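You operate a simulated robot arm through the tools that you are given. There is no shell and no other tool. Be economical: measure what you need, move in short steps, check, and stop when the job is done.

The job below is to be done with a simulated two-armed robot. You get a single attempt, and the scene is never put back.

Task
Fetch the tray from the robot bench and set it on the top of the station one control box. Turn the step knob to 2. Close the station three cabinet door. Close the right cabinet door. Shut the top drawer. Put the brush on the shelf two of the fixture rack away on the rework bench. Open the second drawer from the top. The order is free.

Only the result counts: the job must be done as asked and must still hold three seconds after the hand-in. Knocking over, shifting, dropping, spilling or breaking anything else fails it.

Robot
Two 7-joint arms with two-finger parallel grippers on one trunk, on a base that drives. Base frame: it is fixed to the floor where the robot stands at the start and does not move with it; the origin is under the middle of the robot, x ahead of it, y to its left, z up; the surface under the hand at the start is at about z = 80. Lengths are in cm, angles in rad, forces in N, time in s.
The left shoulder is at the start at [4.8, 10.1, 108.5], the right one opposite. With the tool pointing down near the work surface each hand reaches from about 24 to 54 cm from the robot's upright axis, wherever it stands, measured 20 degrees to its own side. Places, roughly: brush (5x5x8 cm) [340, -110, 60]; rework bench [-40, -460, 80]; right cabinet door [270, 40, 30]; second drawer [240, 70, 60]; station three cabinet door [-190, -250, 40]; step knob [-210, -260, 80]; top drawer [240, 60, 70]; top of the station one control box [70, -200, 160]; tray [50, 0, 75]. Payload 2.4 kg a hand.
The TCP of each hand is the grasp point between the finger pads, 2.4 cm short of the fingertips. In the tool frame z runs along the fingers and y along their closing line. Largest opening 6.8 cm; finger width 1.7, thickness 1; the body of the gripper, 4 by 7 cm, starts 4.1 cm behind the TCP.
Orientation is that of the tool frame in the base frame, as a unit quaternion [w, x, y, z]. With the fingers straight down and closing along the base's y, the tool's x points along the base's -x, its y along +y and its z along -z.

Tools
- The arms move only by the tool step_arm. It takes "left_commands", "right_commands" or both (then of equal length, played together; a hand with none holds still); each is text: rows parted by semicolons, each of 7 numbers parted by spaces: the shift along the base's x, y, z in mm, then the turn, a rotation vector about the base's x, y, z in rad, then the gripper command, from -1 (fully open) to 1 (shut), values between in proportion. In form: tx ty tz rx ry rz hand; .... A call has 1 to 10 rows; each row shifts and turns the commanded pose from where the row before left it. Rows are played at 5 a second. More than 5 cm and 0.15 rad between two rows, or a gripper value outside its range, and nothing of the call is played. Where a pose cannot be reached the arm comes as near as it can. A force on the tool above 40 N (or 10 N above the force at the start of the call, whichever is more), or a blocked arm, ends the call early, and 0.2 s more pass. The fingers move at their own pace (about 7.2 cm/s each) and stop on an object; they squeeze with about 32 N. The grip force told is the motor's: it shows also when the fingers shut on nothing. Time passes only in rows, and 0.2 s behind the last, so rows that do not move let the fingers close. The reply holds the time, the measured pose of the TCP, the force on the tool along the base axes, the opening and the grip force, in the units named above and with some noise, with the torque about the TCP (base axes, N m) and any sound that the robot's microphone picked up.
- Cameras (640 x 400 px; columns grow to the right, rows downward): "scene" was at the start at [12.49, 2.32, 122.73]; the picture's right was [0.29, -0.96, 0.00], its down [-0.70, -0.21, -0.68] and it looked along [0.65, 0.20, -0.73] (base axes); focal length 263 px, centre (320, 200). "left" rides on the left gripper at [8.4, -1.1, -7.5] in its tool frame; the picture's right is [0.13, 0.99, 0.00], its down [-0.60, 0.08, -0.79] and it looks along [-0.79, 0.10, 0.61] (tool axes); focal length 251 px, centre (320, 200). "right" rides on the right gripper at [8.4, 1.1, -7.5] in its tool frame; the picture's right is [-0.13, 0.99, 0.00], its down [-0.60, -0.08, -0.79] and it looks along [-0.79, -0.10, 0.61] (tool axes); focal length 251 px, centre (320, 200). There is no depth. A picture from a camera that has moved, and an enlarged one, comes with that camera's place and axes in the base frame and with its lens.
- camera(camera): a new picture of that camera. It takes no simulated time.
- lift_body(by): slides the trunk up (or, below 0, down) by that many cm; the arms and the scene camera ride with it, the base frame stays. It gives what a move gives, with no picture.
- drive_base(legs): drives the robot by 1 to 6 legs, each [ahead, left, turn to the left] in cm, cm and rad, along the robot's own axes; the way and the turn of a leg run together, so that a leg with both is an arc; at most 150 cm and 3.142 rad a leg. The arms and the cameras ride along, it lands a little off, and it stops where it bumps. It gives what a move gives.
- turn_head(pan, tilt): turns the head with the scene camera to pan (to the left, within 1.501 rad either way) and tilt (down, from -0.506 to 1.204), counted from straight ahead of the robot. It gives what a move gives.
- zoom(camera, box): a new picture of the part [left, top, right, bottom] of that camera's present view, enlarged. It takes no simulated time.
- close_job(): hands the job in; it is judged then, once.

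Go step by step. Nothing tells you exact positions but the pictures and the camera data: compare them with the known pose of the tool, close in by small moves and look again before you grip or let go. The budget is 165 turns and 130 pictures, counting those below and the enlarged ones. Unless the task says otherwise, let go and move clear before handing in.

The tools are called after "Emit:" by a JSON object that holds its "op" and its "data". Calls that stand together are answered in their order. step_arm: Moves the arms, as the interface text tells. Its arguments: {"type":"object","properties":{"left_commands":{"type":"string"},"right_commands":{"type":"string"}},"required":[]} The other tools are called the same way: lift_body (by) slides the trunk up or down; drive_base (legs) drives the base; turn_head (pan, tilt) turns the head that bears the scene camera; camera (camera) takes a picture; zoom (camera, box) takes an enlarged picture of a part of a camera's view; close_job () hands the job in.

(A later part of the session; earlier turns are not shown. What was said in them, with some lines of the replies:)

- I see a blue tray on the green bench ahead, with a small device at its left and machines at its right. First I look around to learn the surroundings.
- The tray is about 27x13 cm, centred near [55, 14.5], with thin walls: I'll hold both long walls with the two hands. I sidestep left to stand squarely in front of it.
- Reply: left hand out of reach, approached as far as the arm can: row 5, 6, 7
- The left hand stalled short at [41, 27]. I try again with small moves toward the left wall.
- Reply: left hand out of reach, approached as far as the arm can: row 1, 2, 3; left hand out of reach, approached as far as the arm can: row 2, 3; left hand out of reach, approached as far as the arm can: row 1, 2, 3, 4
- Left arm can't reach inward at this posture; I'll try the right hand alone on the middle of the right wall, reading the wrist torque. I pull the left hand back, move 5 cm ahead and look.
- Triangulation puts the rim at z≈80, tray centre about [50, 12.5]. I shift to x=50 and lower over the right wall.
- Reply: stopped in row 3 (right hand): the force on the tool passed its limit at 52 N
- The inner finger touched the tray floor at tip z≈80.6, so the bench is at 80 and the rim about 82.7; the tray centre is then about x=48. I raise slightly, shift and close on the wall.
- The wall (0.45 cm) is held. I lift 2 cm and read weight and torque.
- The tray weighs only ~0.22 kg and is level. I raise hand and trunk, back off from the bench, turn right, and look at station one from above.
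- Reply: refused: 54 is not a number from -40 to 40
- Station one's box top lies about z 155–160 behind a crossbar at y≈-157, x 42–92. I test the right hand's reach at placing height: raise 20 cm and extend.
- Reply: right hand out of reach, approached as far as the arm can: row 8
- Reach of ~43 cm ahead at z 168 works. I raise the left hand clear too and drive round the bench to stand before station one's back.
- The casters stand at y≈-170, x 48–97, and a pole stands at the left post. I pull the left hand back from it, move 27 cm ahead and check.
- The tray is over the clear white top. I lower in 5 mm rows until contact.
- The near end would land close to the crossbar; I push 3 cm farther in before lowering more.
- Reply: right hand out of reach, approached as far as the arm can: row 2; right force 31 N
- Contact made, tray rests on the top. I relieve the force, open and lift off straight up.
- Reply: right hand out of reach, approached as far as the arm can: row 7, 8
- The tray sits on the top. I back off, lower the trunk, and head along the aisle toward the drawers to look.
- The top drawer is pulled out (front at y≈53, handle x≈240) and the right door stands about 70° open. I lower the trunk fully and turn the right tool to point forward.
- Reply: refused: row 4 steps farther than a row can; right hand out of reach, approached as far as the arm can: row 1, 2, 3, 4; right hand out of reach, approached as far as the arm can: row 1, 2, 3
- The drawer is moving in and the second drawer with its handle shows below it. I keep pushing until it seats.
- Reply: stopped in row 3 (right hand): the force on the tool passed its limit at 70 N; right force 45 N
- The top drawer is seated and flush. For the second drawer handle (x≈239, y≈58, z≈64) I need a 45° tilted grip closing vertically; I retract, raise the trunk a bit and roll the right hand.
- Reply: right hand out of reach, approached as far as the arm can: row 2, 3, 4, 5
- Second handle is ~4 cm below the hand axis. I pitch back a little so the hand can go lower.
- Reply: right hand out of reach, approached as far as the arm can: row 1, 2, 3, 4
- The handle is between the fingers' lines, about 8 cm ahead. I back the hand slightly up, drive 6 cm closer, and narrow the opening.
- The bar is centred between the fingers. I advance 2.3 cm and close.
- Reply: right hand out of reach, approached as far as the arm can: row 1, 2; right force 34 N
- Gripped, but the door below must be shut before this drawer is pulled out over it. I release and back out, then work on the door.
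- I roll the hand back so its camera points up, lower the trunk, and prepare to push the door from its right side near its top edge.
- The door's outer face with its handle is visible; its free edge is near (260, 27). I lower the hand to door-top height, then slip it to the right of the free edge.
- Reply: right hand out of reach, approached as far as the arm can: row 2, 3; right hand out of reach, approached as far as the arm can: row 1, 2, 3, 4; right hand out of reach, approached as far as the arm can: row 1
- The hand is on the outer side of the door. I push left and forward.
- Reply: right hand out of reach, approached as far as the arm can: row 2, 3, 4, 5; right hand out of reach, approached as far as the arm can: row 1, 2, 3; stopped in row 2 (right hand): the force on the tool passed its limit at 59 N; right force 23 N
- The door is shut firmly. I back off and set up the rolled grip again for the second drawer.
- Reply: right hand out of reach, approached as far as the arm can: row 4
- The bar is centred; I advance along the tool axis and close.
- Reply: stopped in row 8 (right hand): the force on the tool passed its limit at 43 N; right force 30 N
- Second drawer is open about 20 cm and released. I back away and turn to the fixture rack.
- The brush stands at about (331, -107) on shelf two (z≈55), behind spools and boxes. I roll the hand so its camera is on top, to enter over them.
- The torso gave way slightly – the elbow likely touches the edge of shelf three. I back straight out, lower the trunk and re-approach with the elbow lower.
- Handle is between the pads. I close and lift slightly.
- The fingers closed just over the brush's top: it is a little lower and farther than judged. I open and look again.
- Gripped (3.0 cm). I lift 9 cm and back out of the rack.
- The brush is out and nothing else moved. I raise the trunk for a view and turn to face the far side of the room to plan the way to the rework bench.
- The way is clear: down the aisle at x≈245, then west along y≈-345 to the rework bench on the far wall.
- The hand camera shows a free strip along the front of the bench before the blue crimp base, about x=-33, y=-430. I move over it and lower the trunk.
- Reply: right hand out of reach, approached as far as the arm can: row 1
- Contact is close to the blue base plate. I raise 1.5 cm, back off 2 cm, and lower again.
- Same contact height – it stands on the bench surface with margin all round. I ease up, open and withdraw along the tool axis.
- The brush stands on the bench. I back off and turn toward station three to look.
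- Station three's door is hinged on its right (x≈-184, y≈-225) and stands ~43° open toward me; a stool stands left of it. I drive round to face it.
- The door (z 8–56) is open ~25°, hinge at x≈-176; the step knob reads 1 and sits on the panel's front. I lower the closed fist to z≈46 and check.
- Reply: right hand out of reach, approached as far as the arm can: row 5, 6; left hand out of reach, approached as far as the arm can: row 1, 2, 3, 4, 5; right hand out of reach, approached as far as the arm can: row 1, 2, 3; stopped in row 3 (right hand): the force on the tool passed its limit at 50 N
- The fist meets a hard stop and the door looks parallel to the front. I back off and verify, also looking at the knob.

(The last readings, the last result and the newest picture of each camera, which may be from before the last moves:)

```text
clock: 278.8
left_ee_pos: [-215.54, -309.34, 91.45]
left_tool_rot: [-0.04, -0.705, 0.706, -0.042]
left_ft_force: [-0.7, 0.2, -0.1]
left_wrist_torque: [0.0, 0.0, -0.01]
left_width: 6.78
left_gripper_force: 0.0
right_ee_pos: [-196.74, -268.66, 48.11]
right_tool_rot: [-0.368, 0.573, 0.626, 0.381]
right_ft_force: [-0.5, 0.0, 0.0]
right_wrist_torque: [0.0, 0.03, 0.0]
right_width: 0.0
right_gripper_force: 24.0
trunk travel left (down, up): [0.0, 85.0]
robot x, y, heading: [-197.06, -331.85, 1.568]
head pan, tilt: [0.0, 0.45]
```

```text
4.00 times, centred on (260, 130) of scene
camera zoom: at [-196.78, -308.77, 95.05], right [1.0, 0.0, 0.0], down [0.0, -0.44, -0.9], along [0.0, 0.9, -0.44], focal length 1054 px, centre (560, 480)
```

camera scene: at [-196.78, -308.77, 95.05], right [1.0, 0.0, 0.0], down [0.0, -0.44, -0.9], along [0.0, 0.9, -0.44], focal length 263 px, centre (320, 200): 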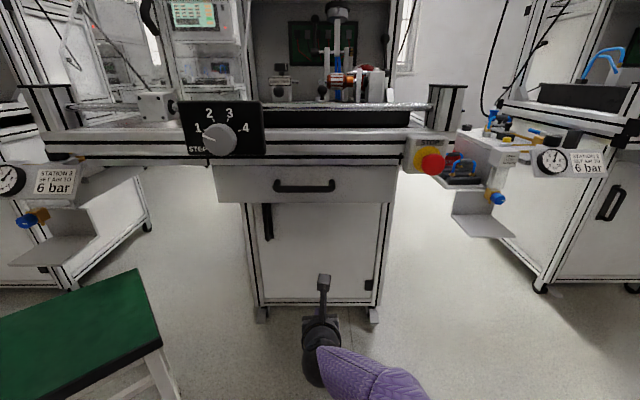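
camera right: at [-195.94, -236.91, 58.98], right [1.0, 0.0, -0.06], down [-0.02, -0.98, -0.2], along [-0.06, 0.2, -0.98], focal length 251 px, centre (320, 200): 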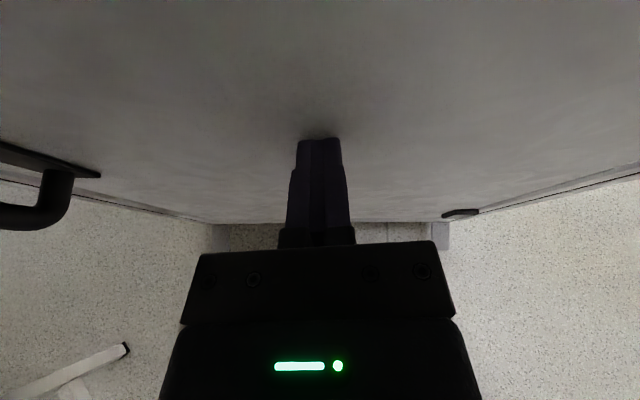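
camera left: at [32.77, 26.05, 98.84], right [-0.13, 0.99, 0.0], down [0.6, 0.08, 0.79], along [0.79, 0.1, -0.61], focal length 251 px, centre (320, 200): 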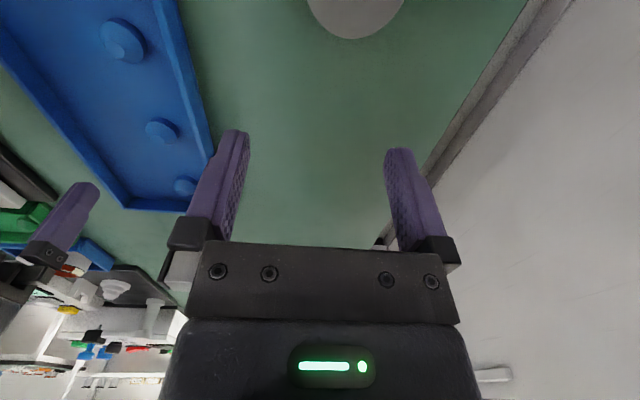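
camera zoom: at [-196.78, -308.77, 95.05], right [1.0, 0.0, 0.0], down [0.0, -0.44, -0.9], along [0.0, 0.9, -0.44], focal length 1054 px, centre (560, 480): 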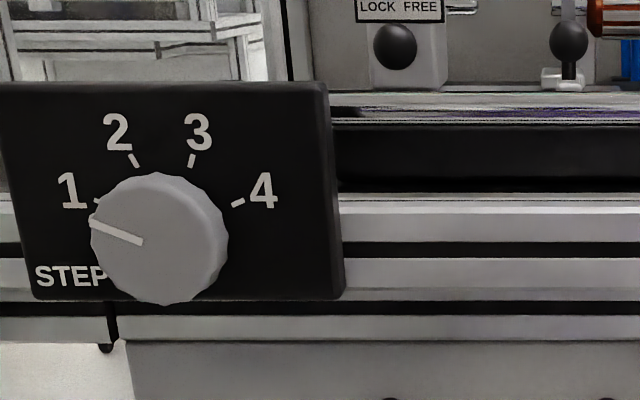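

The door is shut flush. Knob: 6 cm wide, face centre ≈(-214.6, -261.8, 84), pointing at 1; it needs a 45° clockwise turn to 2. I back off, raise the hand, roll it and level it.

Emit:
{"op": "drive_base", "data": {"legs": [[-12, 9, 0]]}}

Emit:
{"op": "step_arm", "data": {"right_commands": "0 -20 30 0 -0.136 0.063 -1;0 -20 30 0 -0.136 0.063 -1;0 -20 30 0 -0.136 0.063 -1;0 -20 30 0 -0.136 0.063 -1;0 -20 30 0 -0.136 0.063 -1;0 0 30 0 -0.136 0.063 -1;0 0 30 0 -0.136 0.063 -1;0 0 30 0 -0.136 0.063 -1;0 0 30 0 -0.136 0.063 -1;0 0 30 0 -0.136 0.063 -1"}}

Emit:
{"op": "step_arm", "data": {"right_commands": "0 0 15 0.14 -0.064 0.03 -1;0 0 15 0.14 0 0 -1;0 0 15 0.14 0 0 -1;0 0 15 0 0 0 -1;0 0 0 0 0 0 -1"}}

Emit:
{"op": "camera", "data": {"camera": "right"}}

```text
clock: 280.1
left_ee_pos: [-224.91, -321.24, 91.5]
left_tool_rot: [0.039, 0.706, -0.706, 0.043]
left_ft_force: [-0.3, 0.0, 0.4]
left_wrist_torque: [-0.03, 0.0, -0.03]
left_width: 6.81
left_gripper_force: 0.0
right_ee_pos: [-205.96, -280.49, 48.01]
right_tool_rot: [-0.368, 0.573, 0.625, 0.382]
right_ft_force: [-1.0, 0.8, -0.4]
right_wrist_torque: [0.03, 0.0, -0.01]
right_width: 0.01
right_gripper_force: 23.8
trunk travel left (down, up): [0.0, 85.0]
robot x, y, heading: [-206.18, -344.22, 1.567]
head pan, tilt: [0.0, 0.45]
```

```text
clock: 282.4
left_ee_pos: [-224.95, -321.14, 91.48]
left_tool_rot: [0.04, 0.706, -0.706, 0.043]
left_ft_force: [0.6, -0.8, -0.7]
left_wrist_torque: [0.0, -0.03, -0.02]
left_width: 6.8
left_gripper_force: 0.1
right_ee_pos: [-205.86, -290.52, 78.04]
right_tool_rot: [0.01, 0.005, 0.849, 0.528]
right_ft_force: [0.3, 0.1, 0.0]
right_wrist_torque: [0.01, -0.01, 0.01]
right_width: 6.8
right_gripper_force: 0.0
trunk travel left (down, up): [0.0, 85.0]
robot x, y, heading: [-206.21, -343.66, 1.569]
head pan, tilt: [0.0, 0.45]
```

```text
refused: row 1 steps farther than a row can; nothing moved
```

```text
29 pictures are left
camera right: at [-214.39, -296.59, 82.27], right [0.13, 0.44, 0.89], down [0.59, -0.76, 0.29], along [0.8, 0.49, -0.35], focal length 251 px, centre (320, 200)
```

right: 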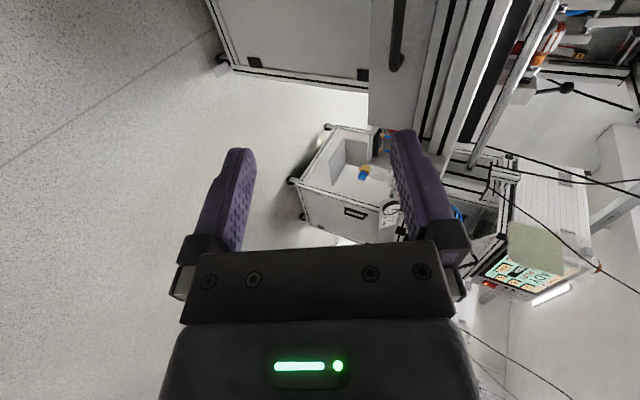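

Emit:
{"op": "step_arm", "data": {"right_commands": "-15 0 15 0.15 0 0 -1;-15 0 15 0.15 0 0 -1;-15 0 15 0.15 0 0 -1;-15 0 15 0 0 0 -1;0 0 0 0 0 0 -1"}}

Emit:
{"op": "drive_base", "data": {"legs": [[12, 0, 0]]}}

Emit:
{"op": "camera", "data": {"camera": "scene"}}

```text
clock: 283.6
left_ee_pos: [-224.87, -321.12, 91.36]
left_tool_rot: [0.04, 0.706, -0.705, 0.043]
left_ft_force: [-0.3, 0.3, -0.4]
left_wrist_torque: [0.0, 0.01, -0.04]
left_width: 6.82
left_gripper_force: 0.0
right_ee_pos: [-212.1, -290.55, 84.03]
right_tool_rot: [0.007, 0.007, 0.71, 0.704]
right_ft_force: [-0.8, -0.6, 0.1]
right_wrist_torque: [-0.03, -0.01, 0.01]
right_width: 6.83
right_gripper_force: 0.0
trunk travel left (down, up): [0.0, 85.0]
robot x, y, heading: [-206.46, -343.65, 1.569]
head pan, tilt: [0.0, 0.45]
```

```text
clock: 284.8
left_ee_pos: [-224.83, -309.29, 91.46]
left_tool_rot: [-0.04, -0.705, 0.707, -0.042]
left_ft_force: [0.4, 0.0, 0.1]
left_wrist_torque: [-0.02, 0.03, 0.0]
left_width: 6.8
left_gripper_force: 0.0
right_ee_pos: [-211.91, -278.84, 84.03]
right_tool_rot: [0.008, 0.009, 0.71, 0.704]
right_ft_force: [0.3, -0.2, 0.1]
right_wrist_torque: [-0.03, -0.03, -0.01]
right_width: 6.79
right_gripper_force: 0.0
trunk travel left (down, up): [0.0, 85.0]
robot x, y, heading: [-205.86, -331.75, 1.57]
head pan, tilt: [0.0, 0.45]
```

```text
28 pictures are left
camera scene: at [-206.01, -308.78, 95.06], right [1.0, 0.0, 0.0], down [0.0, -0.44, -0.9], along [0.0, 0.9, -0.44], focal length 263 px, centre (320, 200)
```

scene: 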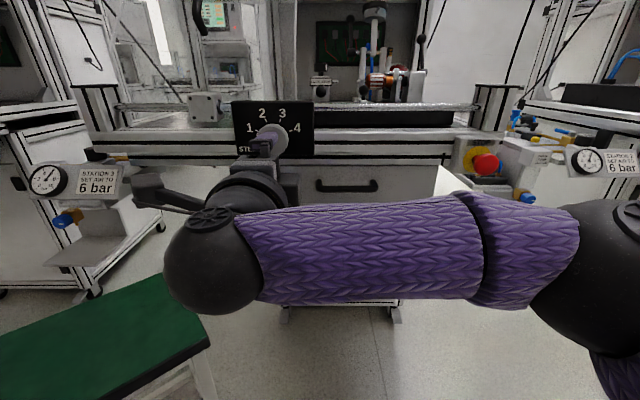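

Emit:
{"op": "zoom", "data": {"camera": "scene", "box": [215, 85, 335, 185]}}

Emit:
{"op": "camera", "data": {"camera": "right"}}

```text
4.00 times, centred on (275, 135) of scene
camera zoom: at [-206.01, -308.78, 95.06], right [1.0, 0.0, 0.0], down [0.0, -0.44, -0.9], along [0.0, 0.9, -0.44], focal length 1054 px, centre (500, 460)
```

zoom: 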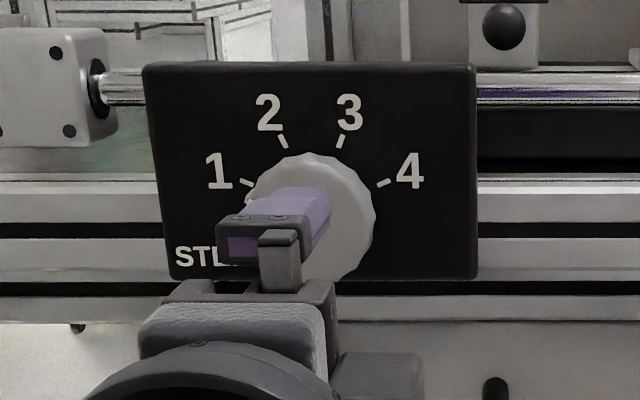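

```text
26 pictures are left
camera right: at [-220.43, -286.06, 85.15], right [0.13, 0.01, 0.99], down [0.59, -0.81, -0.07], along [0.8, 0.59, -0.11], focal length 251 px, centre (320, 200)
```

right: 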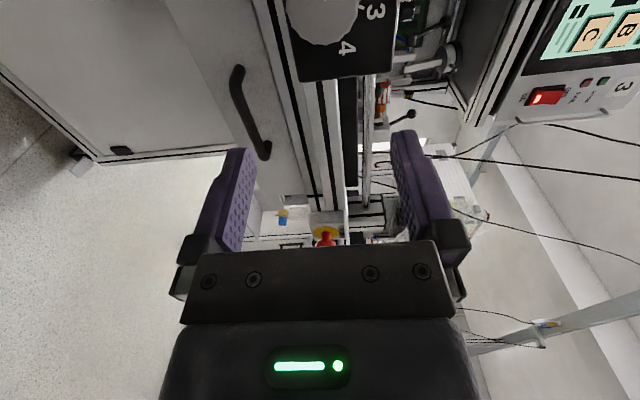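

Emit:
{"op": "step_arm", "data": {"right_commands": "-25 0 0 0 0 0 -1;0 40 0 0 0 0 -1;0 40 0 0 0 0 -1;0 40 0 0 0 0 -1;0 12 0 0 0 0 -1;0 0 0 0 0 0 -1"}}

Emit:
{"op": "camera", "data": {"camera": "right"}}

Emit:
{"op": "zoom", "data": {"camera": "scene", "box": [215, 85, 335, 185]}}

```text
clock: 286.2
left_ee_pos: [-224.84, -309.3, 91.46]
left_tool_rot: [-0.04, -0.705, 0.707, -0.042]
left_ft_force: [0.9, 0.8, -0.4]
left_wrist_torque: [-0.03, 0.02, 0.01]
left_width: 6.78
left_gripper_force: 0.1
right_ee_pos: [-214.38, -265.52, 83.76]
right_tool_rot: [0.008, 0.007, 0.71, 0.704]
right_ft_force: [-1.3, 0.5, 1.1]
right_wrist_torque: [0.01, -0.04, 0.05]
right_width: 6.81
right_gripper_force: 0.0
trunk travel left (down, up): [0.0, 85.0]
robot x, y, heading: [-206.41, -331.89, 1.569]
head pan, tilt: [0.0, 0.45]
```

```text
25 pictures are left
camera right: at [-222.93, -272.87, 84.89], right [0.13, 0.01, 0.99], down [0.59, -0.81, -0.07], along [0.8, 0.59, -0.11], focal length 251 px, centre (320, 200)
```

right: 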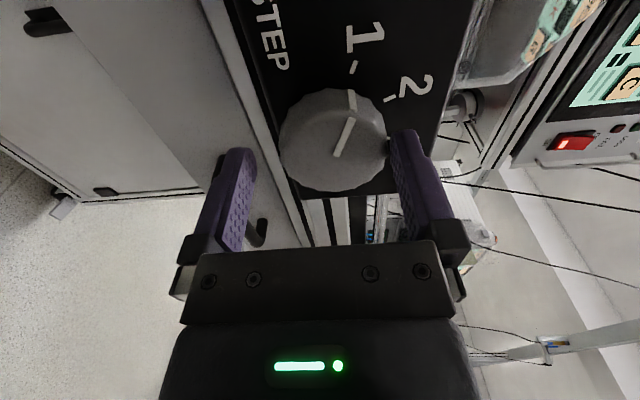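

```text
4.00 times, centred on (275, 135) of scene
camera zoom: at [-206.01, -308.78, 95.06], right [1.0, 0.0, 0.0], down [0.0, -0.44, -0.9], along [0.0, 0.9, -0.44], focal length 1054 px, centre (500, 460)
```

zoom: 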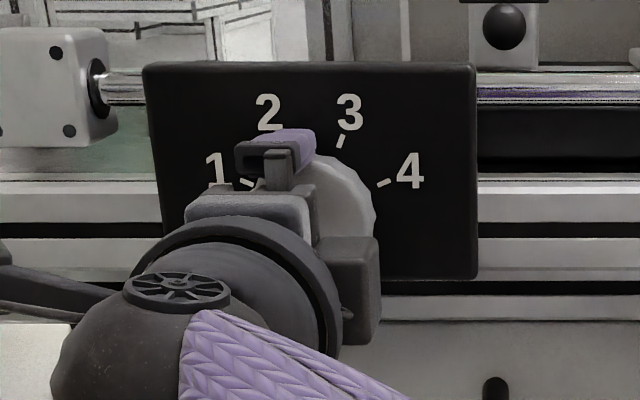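

Knob centre is ~0.6 cm above the hand axis. I raise 6 mm and advance over the knob.

Emit:
{"op": "step_arm", "data": {"right_commands": "0 0 6 0 0 0 -1;0 10 0 0 0 0 -1;0 8 0 0 0 0 -1;0 0 0 0 0 0 -1"}}

Emit:
{"op": "camera", "data": {"camera": "right"}}

```text
clock: 287.2
left_ee_pos: [-224.85, -309.35, 91.55]
left_tool_rot: [-0.04, -0.705, 0.707, -0.042]
left_ft_force: [-0.8, 0.0, -0.3]
left_wrist_torque: [0.01, -0.01, -0.04]
left_width: 6.8
left_gripper_force: 0.1
right_ee_pos: [-214.22, -265.47, 84.53]
right_tool_rot: [0.008, 0.007, 0.71, 0.704]
right_ft_force: [-1.1, 0.0, -0.3]
right_wrist_torque: [0.03, 0.02, -0.01]
right_width: 6.79
right_gripper_force: 0.0
right hand out of reach, approached as far as the arm can: row 2, 3
trunk travel left (down, up): [0.0, 85.0]
robot x, y, heading: [-206.19, -331.72, 1.564]
head pan, tilt: [0.0, 0.45]
```

```text
23 pictures are left
camera right: at [-222.8, -272.84, 85.62], right [0.13, 0.01, 0.99], down [0.59, -0.81, -0.07], along [0.8, 0.59, -0.11], focal length 251 px, centre (320, 200)
```

right: 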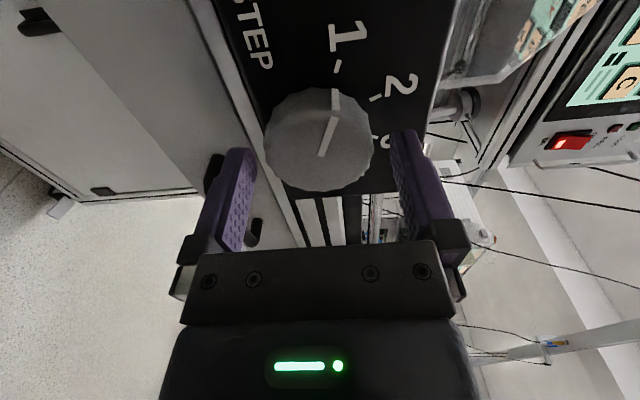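

Emit:
{"op": "step_arm", "data": {"right_commands": "0 -30 0 0 0 0 -1;0 -30 0 0 0 0 -1;0 -30 0 0 0 0 -1;0 0 0 0 0 0 -1"}}

Emit:
{"op": "drive_base", "data": {"legs": [[9, 0, 0.003]]}}

Emit:
{"op": "camera", "data": {"camera": "right"}}

```text
clock: 288.2
left_ee_pos: [-224.75, -309.36, 91.36]
left_tool_rot: [-0.041, -0.705, 0.707, -0.042]
left_ft_force: [-0.3, 0.6, 0.0]
left_wrist_torque: [0.01, 0.0, 0.01]
left_width: 6.8
left_gripper_force: 0.1
right_ee_pos: [-214.34, -274.55, 84.55]
right_tool_rot: [0.009, 0.008, 0.71, 0.704]
right_ft_force: [0.0, -0.6, 0.2]
right_wrist_torque: [0.02, -0.03, 0.0]
right_width: 6.82
right_gripper_force: 0.1
trunk travel left (down, up): [0.0, 85.0]
robot x, y, heading: [-206.21, -332.16, 1.57]
head pan, tilt: [0.0, 0.45]
```

```text
clock: 289.3
left_ee_pos: [-224.91, -300.3, 91.47]
left_tool_rot: [0.04, 0.706, -0.706, 0.043]
left_ft_force: [0.1, 0.7, -0.6]
left_wrist_torque: [0.01, 0.02, 0.0]
left_width: 6.81
left_gripper_force: 0.1
right_ee_pos: [-214.54, -265.51, 84.57]
right_tool_rot: [0.006, 0.007, 0.71, 0.704]
right_ft_force: [-0.1, -0.1, -0.5]
right_wrist_torque: [0.0, 0.0, 0.03]
right_width: 6.82
right_gripper_force: 0.0
trunk travel left (down, up): [0.0, 85.0]
robot x, y, heading: [-205.99, -322.82, 1.571]
head pan, tilt: [0.0, 0.45]
```

```text
22 pictures are left
camera right: at [-223.01, -272.89, 85.65], right [0.13, 0.01, 0.99], down [0.59, -0.8, -0.07], along [0.8, 0.59, -0.11], focal length 251 px, centre (320, 200)
```

right: 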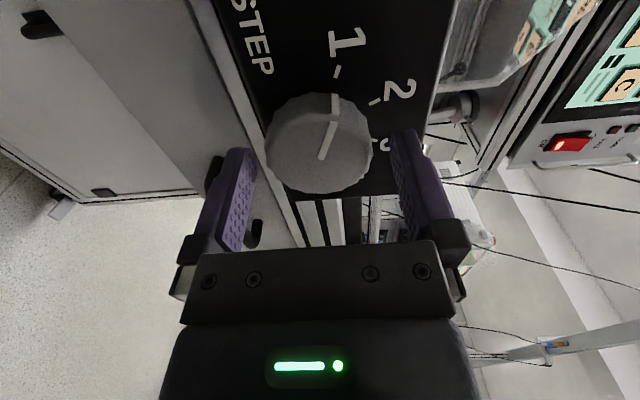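

Emit:
{"op": "step_arm", "data": {"right_commands": "0 7 0 0 0 0 -1;0 7 0 0 0 0 -1;0 6 0 0 0 0 -1;0 5 0 0 0 0 -1;0 0 0 0 0 0 -1"}}

Emit:
{"op": "camera", "data": {"camera": "right"}}

```text
clock: 290.4
left_ee_pos: [-224.64, -300.72, 91.67]
left_tool_rot: [-0.04, -0.706, 0.706, -0.041]
left_ft_force: [-0.6, -0.3, -0.2]
left_wrist_torque: [0.0, 0.0, -0.03]
left_width: 6.79
left_gripper_force: 0.1
right_ee_pos: [-214.53, -263.51, 84.62]
right_tool_rot: [0.006, 0.006, 0.709, 0.706]
right_ft_force: [8.5, -29.2, -4.3]
right_wrist_torque: [0.96, 0.26, 0.02]
right_width: 6.44
right_gripper_force: 0.0
trunk travel left (down, up): [0.0, 85.0]
robot x, y, heading: [-206.27, -323.05, 1.564]
head pan, tilt: [0.0, 0.45]
stopped in row 5 (right hand): the force on the tool passed its limit at 42 N (the readings are from after the stop); the commanded pose is now the measured one
```

```text
21 pictures are left
camera right: at [-223.0, -270.87, 85.76], right [0.13, 0.0, 0.99], down [0.59, -0.8, -0.07], along [0.8, 0.6, -0.11], focal length 251 px, centre (320, 200)
```

right: 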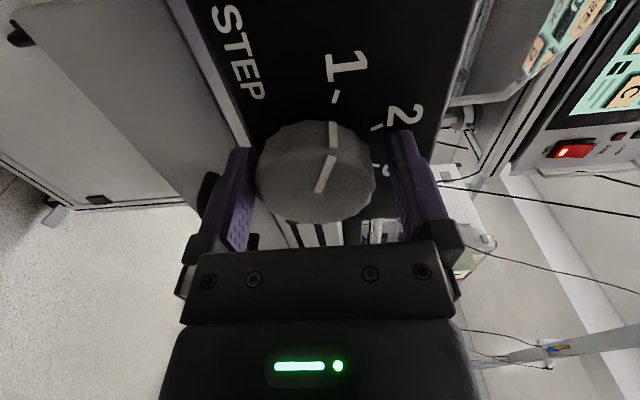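

The upper fingertip touches the panel face, so the pads are around the knob. I back off 2 mm and close.

Emit:
{"op": "step_arm", "data": {"right_commands": "0 -3 0 0 0 0 -1;0 0 0 0 0 0 1;0 0 0 0 0 0 1;0 0 0 0 0 0 1"}}

Emit:
{"op": "camera", "data": {"camera": "right"}}

```text
clock: 291.4
left_ee_pos: [-224.85, -300.35, 91.45]
left_tool_rot: [-0.04, -0.706, 0.706, -0.041]
left_ft_force: [1.3, 0.1, -0.2]
left_wrist_torque: [-0.07, -0.01, 0.0]
left_width: 6.79
left_gripper_force: 0.1
right_ee_pos: [-214.6, -263.54, 84.4]
right_tool_rot: [0.006, 0.005, 0.71, 0.704]
right_ft_force: [2.1, -11.9, -12.9]
right_wrist_torque: [1.17, 0.01, -0.1]
right_width: 5.55
right_gripper_force: 45.5
trunk travel left (down, up): [0.0, 85.0]
robot x, y, heading: [-205.84, -322.92, 1.569]
head pan, tilt: [0.0, 0.45]
```

```text
20 pictures are left
camera right: at [-223.08, -270.88, 85.52], right [0.13, 0.01, 0.99], down [0.59, -0.8, -0.07], along [0.8, 0.6, -0.11], focal length 251 px, centre (320, 200)
```

right: 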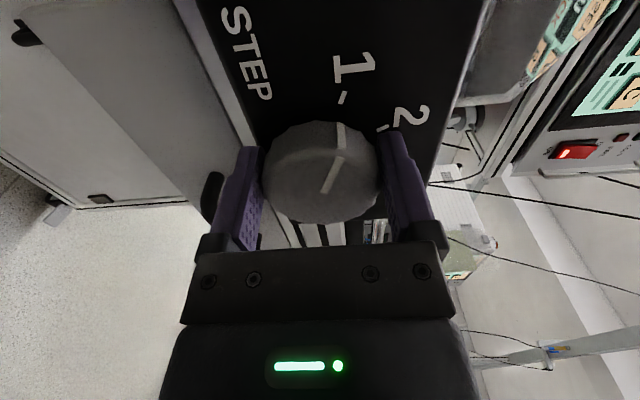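

Knob gripped. I turn it clockwise 45° in small steps.

Emit:
{"op": "step_arm", "data": {"right_commands": "0 0 0 0 0.1 0 1;0 0 0 0 0.1 0 1;0 0 0 0 0.1 0 1;0 0 0 0 0.1 0 1;0 0 0 0 0.1 0 1;0 0 0 0 0.1 0 1;0 0 0 0 0.1 0 1;0 0 0 0 0.085 0 1;0 0 0 0 0 0 1"}}

Emit:
{"op": "camera", "data": {"camera": "right"}}

```text
clock: 293.4
left_ee_pos: [-224.67, -300.43, 91.49]
left_tool_rot: [0.04, 0.706, -0.706, 0.041]
left_ft_force: [0.8, 0.4, -0.2]
left_wrist_torque: [0.0, 0.0, -0.01]
left_width: 6.8
left_gripper_force: 0.1
right_ee_pos: [-214.37, -263.61, 84.59]
right_tool_rot: [-0.267, 0.275, 0.657, 0.649]
right_ft_force: [5.7, 14.5, 28.3]
right_wrist_torque: [0.61, -0.2, 0.59]
right_width: 5.49
right_gripper_force: 45.0
trunk travel left (down, up): [0.0, 85.0]
robot x, y, heading: [-205.54, -323.46, 1.57]
head pan, tilt: [0.0, 0.45]
```

```text
19 pictures are left
camera right: at [-219.57, -270.88, 91.47], right [0.79, 0.0, 0.61], down [0.36, -0.8, -0.47], along [0.49, 0.6, -0.64], focal length 251 px, centre (320, 200)
```

right: 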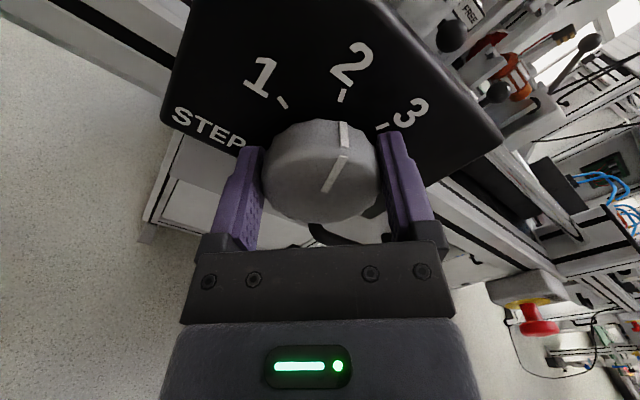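

The pointer lines up with 2. I open, withdraw straight back, and verify.

Emit:
{"op": "step_arm", "data": {"right_commands": "0 0 0 0 0 0 0.5;0 0 0 0 0 0 -1;0 0 0 0 0 0 -1;0 -10 0 0 0 0 -1;0 -15 0 0 0 0 -1;0 -30 0 0 0 0 -1;0 -30 0 0 0 0 -1;0 -30 0 0 0 0 -1"}}

Emit:
{"op": "camera", "data": {"camera": "right"}}

Emit:
{"op": "drive_base", "data": {"legs": [[-30, 0, 0]]}}

Emit:
{"op": "camera", "data": {"camera": "scene"}}

```text
clock: 295.2
left_ee_pos: [-224.86, -300.39, 91.36]
left_tool_rot: [-0.04, -0.706, 0.706, -0.043]
left_ft_force: [0.3, 0.4, 0.3]
left_wrist_torque: [0.0, -0.04, 0.03]
left_width: 6.8
left_gripper_force: 0.0
right_ee_pos: [-214.55, -275.23, 84.57]
right_tool_rot: [-0.266, 0.275, 0.659, 0.648]
right_ft_force: [0.6, 0.9, -0.3]
right_wrist_torque: [-0.02, 0.03, -0.03]
right_width: 6.82
right_gripper_force: 0.1
trunk travel left (down, up): [0.0, 85.0]
robot x, y, heading: [-206.09, -322.6, 1.57]
head pan, tilt: [0.0, 0.45]
```

```text
18 pictures are left
camera right: at [-219.68, -282.49, 91.42], right [0.79, 0.01, 0.61], down [0.37, -0.8, -0.47], along [0.49, 0.59, -0.64], focal length 251 px, centre (320, 200)
```

right: 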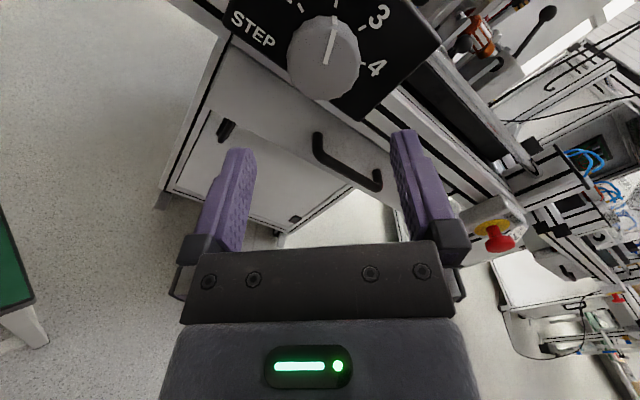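

```text
clock: 297.2
left_ee_pos: [-224.87, -330.73, 91.36]
left_tool_rot: [0.041, 0.707, -0.705, 0.043]
left_ft_force: [-0.7, -0.1, 0.6]
left_wrist_torque: [-0.02, -0.02, 0.01]
left_width: 6.82
left_gripper_force: 0.0
right_ee_pos: [-214.61, -305.25, 84.78]
right_tool_rot: [-0.266, 0.273, 0.659, 0.648]
right_ft_force: [0.2, -0.3, 0.1]
right_wrist_torque: [0.01, 0.01, 0.03]
right_width: 6.8
right_gripper_force: 0.0
trunk travel left (down, up): [0.0, 85.0]
robot x, y, heading: [-206.16, -353.13, 1.575]
head pan, tilt: [0.0, 0.45]
```

```text
17 pictures are left
camera scene: at [-206.08, -329.97, 95.05], right [1.0, 0.0, 0.0], down [0.0, -0.44, -0.9], along [0.0, 0.9, -0.44], focal length 263 px, centre (320, 200)
```

scene: 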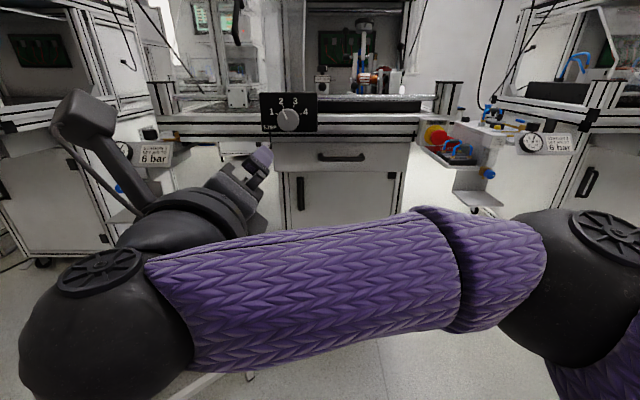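

Emit:
{"op": "zoom", "data": {"camera": "scene", "box": [250, 85, 330, 145]}}

Emit:
{"op": "zoom", "data": {"camera": "scene", "box": [260, 130, 440, 230]}}

```text
6.67 times, centred on (290, 115) of scene
camera zoom: at [-206.08, -329.97, 95.05], right [1.0, 0.0, 0.0], down [0.0, -0.44, -0.9], along [0.0, 0.9, -0.44], focal length 1756 px, centre (520, 767)
```

zoom: 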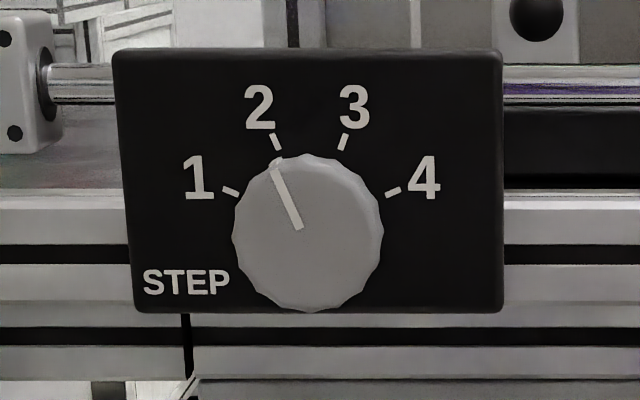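

```text
3.56 times, centred on (350, 180) of scene
camera zoom: at [-206.08, -329.97, 95.05], right [1.0, 0.0, 0.0], down [0.0, -0.44, -0.9], along [0.0, 0.9, -0.44], focal length 936 px, centre (213, 271)
```

zoom: 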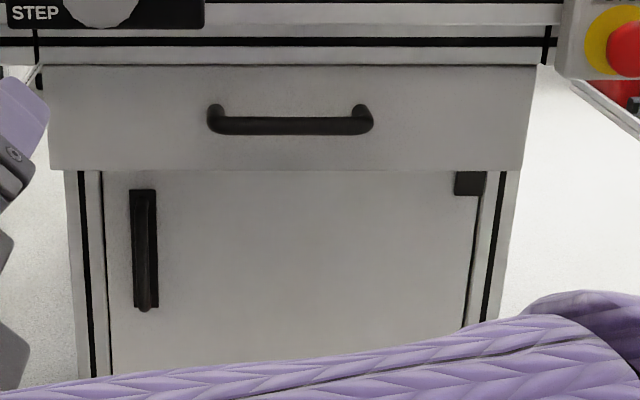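

The knob points at 2 and the station three door is shut flush. All seven parts are done and the hands are clear, so I hand in.

Emit:
{"op": "close_job", "data": {}}

```text
The job is handed in.
```

I finished and handed in all seven parts of the job, and both hands were clear at the end.

- **Tray:** it sits on top of the station one control box.
- **Step knob:** it points at 2.
- **Station three cabinet door:** closed and flush with the front.
- **Right cabinet door:** closed and pushed to a hard stop.
- **Top drawer:** shut and flush.
- **Brush:** it stands upright on the rework bench, near the front edge by the blue crimp base.
- **Second drawer from the top:** open about 20 cm.

While I was fetching the brush, the right elbow seems to have pressed lightly against the edge of shelf three on the fixture rack. I backed off, and the pictures afterwards showed nothing on the rack moved.

I checked the knob and station three in the final pictures. The tray, the brush, the right cabinet door and the drawers I checked only when I finished each one.
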